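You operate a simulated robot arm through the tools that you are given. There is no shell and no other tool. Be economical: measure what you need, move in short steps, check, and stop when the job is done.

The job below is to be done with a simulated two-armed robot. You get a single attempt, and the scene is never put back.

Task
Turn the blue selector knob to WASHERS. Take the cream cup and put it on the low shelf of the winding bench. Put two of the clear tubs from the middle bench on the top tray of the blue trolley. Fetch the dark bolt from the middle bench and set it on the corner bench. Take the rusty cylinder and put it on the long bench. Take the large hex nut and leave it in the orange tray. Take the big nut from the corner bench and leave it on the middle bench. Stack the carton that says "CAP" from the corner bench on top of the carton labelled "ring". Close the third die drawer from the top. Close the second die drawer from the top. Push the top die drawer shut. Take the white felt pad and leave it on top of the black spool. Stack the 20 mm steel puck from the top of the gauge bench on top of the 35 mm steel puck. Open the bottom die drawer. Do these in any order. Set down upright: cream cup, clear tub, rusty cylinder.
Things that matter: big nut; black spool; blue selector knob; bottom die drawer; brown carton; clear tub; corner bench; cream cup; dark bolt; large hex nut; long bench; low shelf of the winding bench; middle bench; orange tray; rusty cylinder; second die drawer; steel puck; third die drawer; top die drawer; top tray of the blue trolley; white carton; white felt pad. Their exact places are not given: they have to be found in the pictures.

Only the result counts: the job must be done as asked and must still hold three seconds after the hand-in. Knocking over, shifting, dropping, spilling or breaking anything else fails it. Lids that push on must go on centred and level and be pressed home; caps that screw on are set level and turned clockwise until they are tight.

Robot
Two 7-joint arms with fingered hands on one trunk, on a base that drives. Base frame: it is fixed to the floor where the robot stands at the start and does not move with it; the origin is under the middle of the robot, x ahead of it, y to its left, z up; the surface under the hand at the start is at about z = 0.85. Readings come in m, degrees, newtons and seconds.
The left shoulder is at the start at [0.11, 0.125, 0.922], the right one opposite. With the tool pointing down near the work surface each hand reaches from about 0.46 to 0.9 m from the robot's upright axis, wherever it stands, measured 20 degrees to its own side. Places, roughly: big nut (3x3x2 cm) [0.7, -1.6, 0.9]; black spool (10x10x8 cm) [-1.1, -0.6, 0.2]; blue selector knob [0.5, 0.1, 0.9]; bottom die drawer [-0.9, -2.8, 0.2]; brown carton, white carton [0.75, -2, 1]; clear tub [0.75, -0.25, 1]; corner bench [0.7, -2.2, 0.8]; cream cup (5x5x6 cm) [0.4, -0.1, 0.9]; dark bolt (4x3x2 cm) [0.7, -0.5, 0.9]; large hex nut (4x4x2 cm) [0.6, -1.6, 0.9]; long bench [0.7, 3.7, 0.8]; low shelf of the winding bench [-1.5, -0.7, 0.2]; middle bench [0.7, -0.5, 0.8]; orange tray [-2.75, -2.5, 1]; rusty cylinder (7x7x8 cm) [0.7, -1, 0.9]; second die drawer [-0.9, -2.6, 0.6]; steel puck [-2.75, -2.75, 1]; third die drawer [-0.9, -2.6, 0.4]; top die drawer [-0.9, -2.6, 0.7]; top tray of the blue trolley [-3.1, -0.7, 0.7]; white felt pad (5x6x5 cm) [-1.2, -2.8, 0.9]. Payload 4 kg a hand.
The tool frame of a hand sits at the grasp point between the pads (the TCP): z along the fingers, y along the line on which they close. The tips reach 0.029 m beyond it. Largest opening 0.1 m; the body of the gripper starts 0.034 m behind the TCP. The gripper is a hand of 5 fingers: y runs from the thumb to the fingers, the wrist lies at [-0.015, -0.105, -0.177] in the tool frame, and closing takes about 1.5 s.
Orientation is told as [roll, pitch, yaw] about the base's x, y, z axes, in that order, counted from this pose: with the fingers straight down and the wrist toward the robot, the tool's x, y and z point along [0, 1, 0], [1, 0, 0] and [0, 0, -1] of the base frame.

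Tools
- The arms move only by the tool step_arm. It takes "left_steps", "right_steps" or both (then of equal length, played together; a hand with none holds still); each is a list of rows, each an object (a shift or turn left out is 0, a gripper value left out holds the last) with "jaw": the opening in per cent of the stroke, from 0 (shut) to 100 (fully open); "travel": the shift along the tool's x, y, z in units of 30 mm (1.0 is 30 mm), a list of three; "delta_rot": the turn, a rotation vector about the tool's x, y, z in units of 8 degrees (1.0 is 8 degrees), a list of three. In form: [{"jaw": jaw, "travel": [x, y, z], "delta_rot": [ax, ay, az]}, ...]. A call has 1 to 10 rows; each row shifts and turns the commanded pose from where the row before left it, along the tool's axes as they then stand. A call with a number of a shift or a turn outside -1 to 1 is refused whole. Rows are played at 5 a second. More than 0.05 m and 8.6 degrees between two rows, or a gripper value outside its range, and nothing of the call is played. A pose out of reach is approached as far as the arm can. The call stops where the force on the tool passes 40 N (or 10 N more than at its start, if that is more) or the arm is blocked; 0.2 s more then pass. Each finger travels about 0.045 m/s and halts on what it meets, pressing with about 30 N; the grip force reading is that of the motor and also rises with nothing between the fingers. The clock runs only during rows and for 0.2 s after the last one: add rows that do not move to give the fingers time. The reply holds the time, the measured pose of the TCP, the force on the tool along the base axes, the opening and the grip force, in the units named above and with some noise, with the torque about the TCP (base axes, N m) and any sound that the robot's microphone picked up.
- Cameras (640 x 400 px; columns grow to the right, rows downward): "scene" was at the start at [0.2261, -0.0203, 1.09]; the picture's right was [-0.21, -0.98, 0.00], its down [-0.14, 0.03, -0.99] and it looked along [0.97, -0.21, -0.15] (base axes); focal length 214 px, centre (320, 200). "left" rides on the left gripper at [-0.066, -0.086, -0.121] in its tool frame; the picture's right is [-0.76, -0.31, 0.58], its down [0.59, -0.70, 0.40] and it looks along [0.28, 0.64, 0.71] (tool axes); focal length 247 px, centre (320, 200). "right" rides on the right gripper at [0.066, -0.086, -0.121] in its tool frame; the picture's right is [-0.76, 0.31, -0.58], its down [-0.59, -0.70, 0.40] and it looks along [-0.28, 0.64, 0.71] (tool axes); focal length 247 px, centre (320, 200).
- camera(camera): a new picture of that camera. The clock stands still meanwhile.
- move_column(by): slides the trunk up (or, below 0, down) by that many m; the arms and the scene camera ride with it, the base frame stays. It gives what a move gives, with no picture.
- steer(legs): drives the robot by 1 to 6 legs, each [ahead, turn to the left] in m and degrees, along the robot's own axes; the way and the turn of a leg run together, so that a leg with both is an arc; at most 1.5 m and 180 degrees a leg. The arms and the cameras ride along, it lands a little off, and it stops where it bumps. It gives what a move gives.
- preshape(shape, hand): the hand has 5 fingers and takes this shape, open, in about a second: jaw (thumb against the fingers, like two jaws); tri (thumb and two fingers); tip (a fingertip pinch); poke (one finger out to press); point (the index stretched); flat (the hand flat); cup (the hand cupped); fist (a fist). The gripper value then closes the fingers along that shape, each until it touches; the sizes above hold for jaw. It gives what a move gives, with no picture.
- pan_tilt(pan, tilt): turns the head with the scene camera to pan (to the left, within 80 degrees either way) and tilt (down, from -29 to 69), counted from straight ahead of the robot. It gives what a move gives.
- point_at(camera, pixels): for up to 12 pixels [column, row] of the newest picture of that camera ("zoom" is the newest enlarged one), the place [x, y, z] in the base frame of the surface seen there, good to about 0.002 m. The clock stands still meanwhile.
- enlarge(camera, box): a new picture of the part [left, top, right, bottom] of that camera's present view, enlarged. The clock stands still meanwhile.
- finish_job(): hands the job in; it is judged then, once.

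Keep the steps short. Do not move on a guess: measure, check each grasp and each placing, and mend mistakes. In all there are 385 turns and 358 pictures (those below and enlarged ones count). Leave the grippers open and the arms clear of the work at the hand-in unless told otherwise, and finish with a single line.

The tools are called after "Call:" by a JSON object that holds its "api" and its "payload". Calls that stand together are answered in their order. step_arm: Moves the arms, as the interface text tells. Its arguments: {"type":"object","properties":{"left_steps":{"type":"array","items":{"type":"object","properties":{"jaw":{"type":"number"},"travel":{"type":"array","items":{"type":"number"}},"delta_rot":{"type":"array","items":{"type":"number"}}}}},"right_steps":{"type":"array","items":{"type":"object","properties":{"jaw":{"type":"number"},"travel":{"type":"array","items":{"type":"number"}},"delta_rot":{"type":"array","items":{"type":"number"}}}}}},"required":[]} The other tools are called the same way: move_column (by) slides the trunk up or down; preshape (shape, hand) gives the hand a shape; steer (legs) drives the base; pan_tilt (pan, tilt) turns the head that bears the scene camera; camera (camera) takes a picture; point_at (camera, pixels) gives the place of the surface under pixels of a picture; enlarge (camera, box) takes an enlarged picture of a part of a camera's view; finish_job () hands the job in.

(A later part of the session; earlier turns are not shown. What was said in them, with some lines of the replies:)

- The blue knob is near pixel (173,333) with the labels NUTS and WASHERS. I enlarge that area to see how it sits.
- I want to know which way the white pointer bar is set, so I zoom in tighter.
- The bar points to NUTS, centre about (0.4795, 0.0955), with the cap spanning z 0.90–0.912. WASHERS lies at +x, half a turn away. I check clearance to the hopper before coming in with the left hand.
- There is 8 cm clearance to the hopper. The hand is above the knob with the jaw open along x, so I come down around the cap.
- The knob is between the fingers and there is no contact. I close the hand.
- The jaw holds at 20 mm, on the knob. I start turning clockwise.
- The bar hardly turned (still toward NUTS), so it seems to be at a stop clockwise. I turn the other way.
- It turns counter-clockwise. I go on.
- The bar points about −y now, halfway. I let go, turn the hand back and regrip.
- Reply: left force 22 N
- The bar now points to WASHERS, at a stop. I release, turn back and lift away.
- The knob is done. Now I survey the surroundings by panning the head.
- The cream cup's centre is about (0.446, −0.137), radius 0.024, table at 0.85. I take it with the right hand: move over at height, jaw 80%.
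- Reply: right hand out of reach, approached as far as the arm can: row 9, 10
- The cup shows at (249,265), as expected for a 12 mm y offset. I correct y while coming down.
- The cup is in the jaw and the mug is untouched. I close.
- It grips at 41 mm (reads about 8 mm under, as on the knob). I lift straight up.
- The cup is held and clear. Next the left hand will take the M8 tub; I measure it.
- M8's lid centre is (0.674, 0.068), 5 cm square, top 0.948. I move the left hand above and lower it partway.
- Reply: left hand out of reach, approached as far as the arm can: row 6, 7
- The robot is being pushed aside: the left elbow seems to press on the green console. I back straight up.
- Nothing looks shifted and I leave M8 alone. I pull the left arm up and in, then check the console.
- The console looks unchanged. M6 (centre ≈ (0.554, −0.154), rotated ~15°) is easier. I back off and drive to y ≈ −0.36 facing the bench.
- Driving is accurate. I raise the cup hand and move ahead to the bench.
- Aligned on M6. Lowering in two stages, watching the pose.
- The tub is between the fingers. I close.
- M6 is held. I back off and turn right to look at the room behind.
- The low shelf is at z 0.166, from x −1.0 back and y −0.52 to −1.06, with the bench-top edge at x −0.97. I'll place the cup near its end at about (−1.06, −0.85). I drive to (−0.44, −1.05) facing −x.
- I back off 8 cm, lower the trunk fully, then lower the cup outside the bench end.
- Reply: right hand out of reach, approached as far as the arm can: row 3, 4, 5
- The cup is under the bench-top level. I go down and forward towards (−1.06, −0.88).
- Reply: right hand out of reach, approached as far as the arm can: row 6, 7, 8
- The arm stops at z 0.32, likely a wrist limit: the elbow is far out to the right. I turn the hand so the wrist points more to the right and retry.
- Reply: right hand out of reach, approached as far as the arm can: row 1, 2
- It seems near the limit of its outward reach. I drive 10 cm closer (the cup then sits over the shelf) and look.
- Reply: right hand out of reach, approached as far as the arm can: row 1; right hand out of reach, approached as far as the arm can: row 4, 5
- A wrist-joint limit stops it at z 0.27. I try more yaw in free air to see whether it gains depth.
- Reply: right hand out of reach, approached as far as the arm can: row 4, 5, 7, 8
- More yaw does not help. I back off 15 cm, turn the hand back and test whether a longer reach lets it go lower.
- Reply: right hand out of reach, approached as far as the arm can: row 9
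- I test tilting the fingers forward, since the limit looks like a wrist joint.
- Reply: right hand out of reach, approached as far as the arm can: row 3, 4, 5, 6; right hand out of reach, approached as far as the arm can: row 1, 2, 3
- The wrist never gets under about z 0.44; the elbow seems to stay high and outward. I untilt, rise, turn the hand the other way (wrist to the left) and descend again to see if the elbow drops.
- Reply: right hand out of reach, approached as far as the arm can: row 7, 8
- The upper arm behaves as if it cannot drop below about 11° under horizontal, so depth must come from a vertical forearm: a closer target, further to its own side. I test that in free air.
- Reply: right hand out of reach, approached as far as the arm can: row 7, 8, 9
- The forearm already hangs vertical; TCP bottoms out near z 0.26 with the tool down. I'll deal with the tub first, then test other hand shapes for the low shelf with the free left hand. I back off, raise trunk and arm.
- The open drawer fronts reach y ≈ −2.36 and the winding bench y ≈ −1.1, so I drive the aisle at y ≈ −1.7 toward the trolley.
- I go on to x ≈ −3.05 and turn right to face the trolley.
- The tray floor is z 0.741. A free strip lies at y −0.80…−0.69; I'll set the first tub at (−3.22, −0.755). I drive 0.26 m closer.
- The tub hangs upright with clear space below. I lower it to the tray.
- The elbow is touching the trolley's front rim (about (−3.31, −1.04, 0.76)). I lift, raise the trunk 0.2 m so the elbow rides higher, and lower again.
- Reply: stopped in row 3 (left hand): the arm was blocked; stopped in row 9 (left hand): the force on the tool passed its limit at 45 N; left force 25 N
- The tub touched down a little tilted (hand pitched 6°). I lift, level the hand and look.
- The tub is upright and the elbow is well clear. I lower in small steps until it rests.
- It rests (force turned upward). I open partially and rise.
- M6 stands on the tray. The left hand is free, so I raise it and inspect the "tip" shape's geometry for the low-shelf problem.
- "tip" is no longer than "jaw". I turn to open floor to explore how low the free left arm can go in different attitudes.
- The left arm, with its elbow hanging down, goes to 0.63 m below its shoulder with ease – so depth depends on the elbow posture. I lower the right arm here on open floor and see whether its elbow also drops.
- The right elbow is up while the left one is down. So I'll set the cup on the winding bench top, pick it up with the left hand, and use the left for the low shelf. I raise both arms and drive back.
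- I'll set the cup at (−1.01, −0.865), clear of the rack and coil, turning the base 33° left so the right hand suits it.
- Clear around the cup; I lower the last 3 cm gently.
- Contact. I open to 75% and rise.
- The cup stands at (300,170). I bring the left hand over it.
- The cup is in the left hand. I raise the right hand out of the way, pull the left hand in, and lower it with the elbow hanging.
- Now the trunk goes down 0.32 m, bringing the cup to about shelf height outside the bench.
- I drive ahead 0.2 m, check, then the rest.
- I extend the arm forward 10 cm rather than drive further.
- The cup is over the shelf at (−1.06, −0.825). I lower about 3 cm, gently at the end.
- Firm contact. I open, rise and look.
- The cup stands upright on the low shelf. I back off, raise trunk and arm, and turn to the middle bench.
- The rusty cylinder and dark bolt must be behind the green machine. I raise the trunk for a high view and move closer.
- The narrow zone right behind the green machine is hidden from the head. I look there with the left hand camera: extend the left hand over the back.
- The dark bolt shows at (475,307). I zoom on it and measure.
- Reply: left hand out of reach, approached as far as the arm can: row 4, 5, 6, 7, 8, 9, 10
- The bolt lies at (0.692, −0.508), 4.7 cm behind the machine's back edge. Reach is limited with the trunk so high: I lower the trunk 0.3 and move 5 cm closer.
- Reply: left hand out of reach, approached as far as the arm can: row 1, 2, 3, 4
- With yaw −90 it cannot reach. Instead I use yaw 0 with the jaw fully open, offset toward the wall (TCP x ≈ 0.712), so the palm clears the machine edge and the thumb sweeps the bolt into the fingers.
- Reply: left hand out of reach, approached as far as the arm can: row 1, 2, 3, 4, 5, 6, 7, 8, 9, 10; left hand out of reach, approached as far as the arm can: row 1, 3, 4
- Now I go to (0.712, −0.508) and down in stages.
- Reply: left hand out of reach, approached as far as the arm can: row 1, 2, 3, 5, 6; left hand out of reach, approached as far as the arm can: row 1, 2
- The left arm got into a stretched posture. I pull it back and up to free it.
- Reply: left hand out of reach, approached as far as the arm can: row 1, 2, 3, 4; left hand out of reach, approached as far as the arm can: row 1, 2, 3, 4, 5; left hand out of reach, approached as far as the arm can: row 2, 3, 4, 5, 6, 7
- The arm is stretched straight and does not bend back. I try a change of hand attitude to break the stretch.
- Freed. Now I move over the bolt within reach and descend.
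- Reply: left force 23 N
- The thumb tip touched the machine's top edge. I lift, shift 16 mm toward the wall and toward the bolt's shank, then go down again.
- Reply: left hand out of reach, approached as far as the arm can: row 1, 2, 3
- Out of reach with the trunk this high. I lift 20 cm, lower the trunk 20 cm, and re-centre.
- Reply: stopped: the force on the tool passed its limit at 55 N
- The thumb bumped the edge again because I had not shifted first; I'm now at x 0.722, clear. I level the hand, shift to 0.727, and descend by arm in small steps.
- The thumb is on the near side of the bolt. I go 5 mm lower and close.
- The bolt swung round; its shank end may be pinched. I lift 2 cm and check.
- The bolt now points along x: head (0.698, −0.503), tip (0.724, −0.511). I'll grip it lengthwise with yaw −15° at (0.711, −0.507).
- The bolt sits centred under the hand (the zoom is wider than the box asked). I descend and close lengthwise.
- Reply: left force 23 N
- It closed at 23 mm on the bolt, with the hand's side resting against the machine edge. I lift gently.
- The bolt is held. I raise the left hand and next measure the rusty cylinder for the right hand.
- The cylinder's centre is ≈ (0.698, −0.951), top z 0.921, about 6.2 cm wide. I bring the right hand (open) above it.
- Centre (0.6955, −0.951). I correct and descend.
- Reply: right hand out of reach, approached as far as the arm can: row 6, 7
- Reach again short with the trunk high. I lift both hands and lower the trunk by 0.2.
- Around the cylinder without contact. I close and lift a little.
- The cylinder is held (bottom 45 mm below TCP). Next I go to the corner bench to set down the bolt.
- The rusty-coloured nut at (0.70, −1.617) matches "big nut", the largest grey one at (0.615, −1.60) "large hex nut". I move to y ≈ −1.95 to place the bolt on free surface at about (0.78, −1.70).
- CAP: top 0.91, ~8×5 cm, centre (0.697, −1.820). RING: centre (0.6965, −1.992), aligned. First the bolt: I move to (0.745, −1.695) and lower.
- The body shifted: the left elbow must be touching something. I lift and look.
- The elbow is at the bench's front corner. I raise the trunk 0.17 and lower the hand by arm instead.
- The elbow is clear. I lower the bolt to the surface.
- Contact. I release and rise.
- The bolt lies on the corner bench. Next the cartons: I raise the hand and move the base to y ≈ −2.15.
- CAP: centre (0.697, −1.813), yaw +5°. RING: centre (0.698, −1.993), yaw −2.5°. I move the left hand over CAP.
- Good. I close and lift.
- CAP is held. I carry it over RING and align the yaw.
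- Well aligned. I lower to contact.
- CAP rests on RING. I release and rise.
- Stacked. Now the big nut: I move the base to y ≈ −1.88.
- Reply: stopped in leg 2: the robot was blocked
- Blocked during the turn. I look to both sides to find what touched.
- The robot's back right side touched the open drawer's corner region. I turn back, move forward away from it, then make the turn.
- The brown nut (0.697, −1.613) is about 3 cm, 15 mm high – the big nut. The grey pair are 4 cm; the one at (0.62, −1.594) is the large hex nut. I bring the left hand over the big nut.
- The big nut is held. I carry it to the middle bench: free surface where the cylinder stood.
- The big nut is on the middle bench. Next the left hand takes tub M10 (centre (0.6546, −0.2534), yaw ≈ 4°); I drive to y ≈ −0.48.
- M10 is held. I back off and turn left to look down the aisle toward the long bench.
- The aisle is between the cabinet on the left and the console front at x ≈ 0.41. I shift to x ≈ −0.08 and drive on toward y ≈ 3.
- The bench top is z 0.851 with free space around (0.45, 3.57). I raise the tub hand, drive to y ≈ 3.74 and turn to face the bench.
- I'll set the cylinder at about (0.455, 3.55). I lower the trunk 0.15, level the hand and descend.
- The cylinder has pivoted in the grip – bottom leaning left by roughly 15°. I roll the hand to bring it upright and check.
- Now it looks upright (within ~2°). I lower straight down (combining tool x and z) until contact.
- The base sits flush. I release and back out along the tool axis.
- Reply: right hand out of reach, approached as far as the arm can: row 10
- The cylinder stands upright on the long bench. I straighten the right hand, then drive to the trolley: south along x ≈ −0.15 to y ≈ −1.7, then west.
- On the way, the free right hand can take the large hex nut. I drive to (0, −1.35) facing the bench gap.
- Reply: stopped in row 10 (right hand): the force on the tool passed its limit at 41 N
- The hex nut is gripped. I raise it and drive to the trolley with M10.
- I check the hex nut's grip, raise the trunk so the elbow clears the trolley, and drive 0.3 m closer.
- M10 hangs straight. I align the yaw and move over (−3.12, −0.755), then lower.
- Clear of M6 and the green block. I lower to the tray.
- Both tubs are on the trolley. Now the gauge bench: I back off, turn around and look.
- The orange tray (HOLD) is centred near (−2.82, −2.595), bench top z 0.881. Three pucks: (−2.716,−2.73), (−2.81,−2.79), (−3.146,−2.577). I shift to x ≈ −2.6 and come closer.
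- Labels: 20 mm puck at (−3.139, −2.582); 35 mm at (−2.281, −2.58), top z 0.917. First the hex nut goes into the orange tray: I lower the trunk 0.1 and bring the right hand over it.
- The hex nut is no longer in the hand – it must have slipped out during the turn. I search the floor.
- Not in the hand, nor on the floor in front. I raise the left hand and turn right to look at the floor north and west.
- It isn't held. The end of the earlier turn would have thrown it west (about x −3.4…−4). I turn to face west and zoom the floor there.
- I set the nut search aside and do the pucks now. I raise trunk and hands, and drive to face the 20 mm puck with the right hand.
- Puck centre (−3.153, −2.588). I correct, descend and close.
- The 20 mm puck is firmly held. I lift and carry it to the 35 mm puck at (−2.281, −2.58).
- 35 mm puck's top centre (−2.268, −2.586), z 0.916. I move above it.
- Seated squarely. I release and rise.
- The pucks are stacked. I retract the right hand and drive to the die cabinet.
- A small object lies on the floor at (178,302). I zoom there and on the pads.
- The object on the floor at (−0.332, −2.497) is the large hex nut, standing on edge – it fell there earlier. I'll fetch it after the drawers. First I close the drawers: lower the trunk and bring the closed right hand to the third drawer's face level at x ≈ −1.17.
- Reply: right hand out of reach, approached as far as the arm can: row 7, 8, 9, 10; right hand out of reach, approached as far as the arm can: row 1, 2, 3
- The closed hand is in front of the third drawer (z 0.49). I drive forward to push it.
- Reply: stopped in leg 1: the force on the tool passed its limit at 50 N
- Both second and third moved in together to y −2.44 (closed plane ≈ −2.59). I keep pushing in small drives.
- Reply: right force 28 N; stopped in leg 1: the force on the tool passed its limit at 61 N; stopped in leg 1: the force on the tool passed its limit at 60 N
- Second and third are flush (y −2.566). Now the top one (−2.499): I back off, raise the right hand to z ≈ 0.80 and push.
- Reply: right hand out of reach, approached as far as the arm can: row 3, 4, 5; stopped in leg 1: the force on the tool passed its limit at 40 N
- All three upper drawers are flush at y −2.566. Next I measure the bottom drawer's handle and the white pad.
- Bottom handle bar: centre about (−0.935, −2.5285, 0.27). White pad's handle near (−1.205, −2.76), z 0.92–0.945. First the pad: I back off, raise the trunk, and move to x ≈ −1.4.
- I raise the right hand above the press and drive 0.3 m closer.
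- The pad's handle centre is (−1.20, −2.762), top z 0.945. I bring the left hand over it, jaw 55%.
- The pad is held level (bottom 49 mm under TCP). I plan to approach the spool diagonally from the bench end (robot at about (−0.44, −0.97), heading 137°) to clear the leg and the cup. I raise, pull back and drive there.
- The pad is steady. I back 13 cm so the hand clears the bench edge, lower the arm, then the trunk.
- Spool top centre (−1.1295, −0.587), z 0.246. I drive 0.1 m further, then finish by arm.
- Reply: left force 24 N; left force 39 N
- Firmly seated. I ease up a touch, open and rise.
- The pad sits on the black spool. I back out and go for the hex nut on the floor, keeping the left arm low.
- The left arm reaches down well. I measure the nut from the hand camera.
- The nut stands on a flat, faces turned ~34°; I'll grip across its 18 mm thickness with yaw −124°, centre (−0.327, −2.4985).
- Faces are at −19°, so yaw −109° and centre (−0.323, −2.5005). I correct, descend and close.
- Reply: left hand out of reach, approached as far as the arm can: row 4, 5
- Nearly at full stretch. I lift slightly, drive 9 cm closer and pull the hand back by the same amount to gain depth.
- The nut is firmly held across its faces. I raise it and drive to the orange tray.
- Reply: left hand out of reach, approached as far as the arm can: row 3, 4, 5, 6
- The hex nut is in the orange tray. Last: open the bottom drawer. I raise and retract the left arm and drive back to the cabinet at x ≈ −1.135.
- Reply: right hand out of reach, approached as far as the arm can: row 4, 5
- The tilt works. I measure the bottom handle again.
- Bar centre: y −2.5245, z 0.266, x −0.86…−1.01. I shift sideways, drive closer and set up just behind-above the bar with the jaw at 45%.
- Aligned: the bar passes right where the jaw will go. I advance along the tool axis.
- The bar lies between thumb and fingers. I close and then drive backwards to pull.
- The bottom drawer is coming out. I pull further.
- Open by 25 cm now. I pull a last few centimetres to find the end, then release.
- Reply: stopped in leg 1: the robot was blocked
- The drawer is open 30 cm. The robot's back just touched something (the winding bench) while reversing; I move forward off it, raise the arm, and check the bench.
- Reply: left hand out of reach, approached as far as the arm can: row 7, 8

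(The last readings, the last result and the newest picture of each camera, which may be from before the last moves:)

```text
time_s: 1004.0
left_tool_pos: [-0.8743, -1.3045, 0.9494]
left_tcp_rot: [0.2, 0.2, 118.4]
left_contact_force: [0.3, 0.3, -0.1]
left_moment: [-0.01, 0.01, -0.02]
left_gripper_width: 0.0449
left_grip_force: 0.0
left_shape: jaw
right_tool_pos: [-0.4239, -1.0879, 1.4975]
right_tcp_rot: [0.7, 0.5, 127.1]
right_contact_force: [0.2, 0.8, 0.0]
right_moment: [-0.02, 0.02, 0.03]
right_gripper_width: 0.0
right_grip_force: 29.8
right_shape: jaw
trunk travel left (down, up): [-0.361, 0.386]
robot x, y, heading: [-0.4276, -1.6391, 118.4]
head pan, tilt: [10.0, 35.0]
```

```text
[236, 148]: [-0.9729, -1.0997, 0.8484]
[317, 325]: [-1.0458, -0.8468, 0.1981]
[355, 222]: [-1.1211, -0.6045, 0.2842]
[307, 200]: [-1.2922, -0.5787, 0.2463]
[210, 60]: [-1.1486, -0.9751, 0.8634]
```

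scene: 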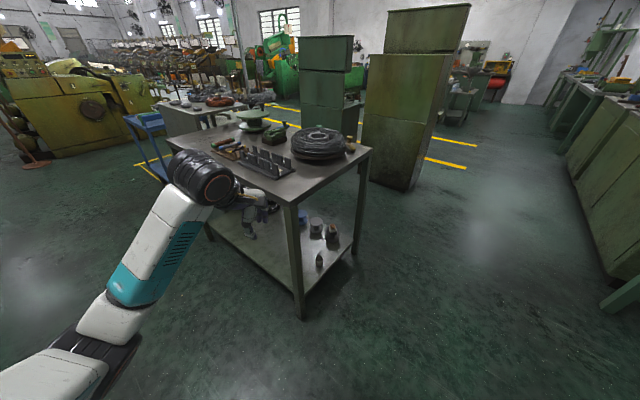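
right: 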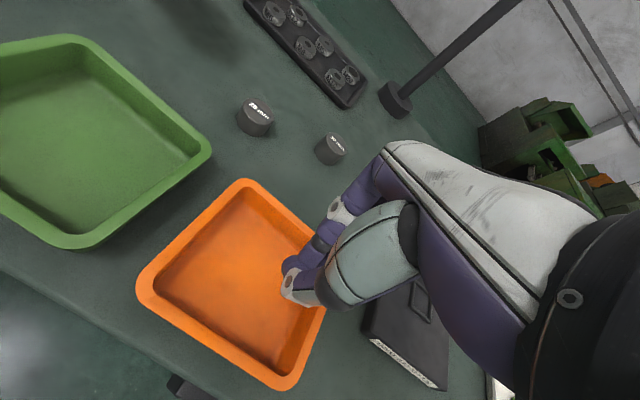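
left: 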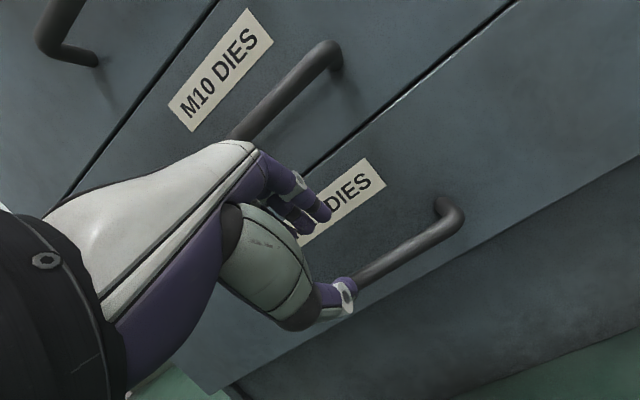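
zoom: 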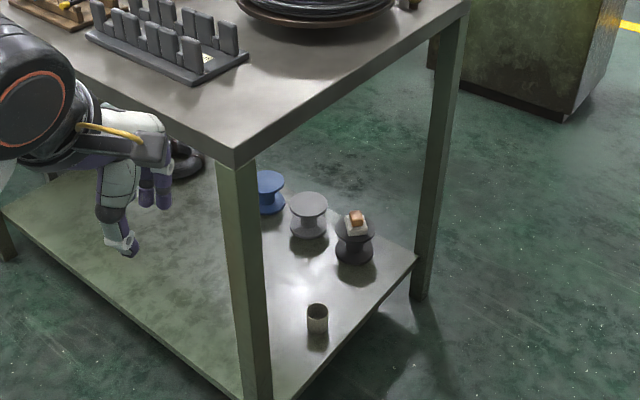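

The bench has not moved, and cup, spool and pad stand as placed. I open both grippers with the arms clear.

Call:
{"api": "step_arm", "payload": {"left_steps": [{"jaw": 100}, {}, {}, {}, {}, {}], "right_steps": [{"jaw": 100}, {}, {}, {}, {}, {}]}}

```text
time_s: 1005.4
left_tool_pos: [-0.8728, -1.3052, 0.9482]
left_tcp_rot: [0.2, 0.3, 118.4]
left_contact_force: [1.0, -0.1, -0.3]
left_moment: [-0.01, 0.04, 0.0]
left_gripper_width: 0.0998
left_grip_force: 0.1
left_shape: jaw
right_tool_pos: [-0.4246, -1.0885, 1.497]
right_tcp_rot: [0.7, 0.3, 127.0]
right_contact_force: [-0.3, -0.3, -0.2]
right_moment: [0.0, -0.01, 0.01]
right_gripper_width: 0.1001
right_grip_force: 0.0
right_shape: jaw
trunk travel left (down, up): [-0.361, 0.386]
robot x, y, heading: [-0.4282, -1.6395, 118.3]
head pan, tilt: [10.0, 35.0]
```

Every task is done and the grippers are open and clear, so I hand the job in.

Call:
{"api": "finish_job", "payload": {}}

```text
The job is handed in.
```

All 14 tasks were done and the job is handed in, but the large hex nut fell to the floor once on the way to the orange tray, and the arms and base bumped the console, green machine, trolley and winding bench a few times without visibly shifting anything.
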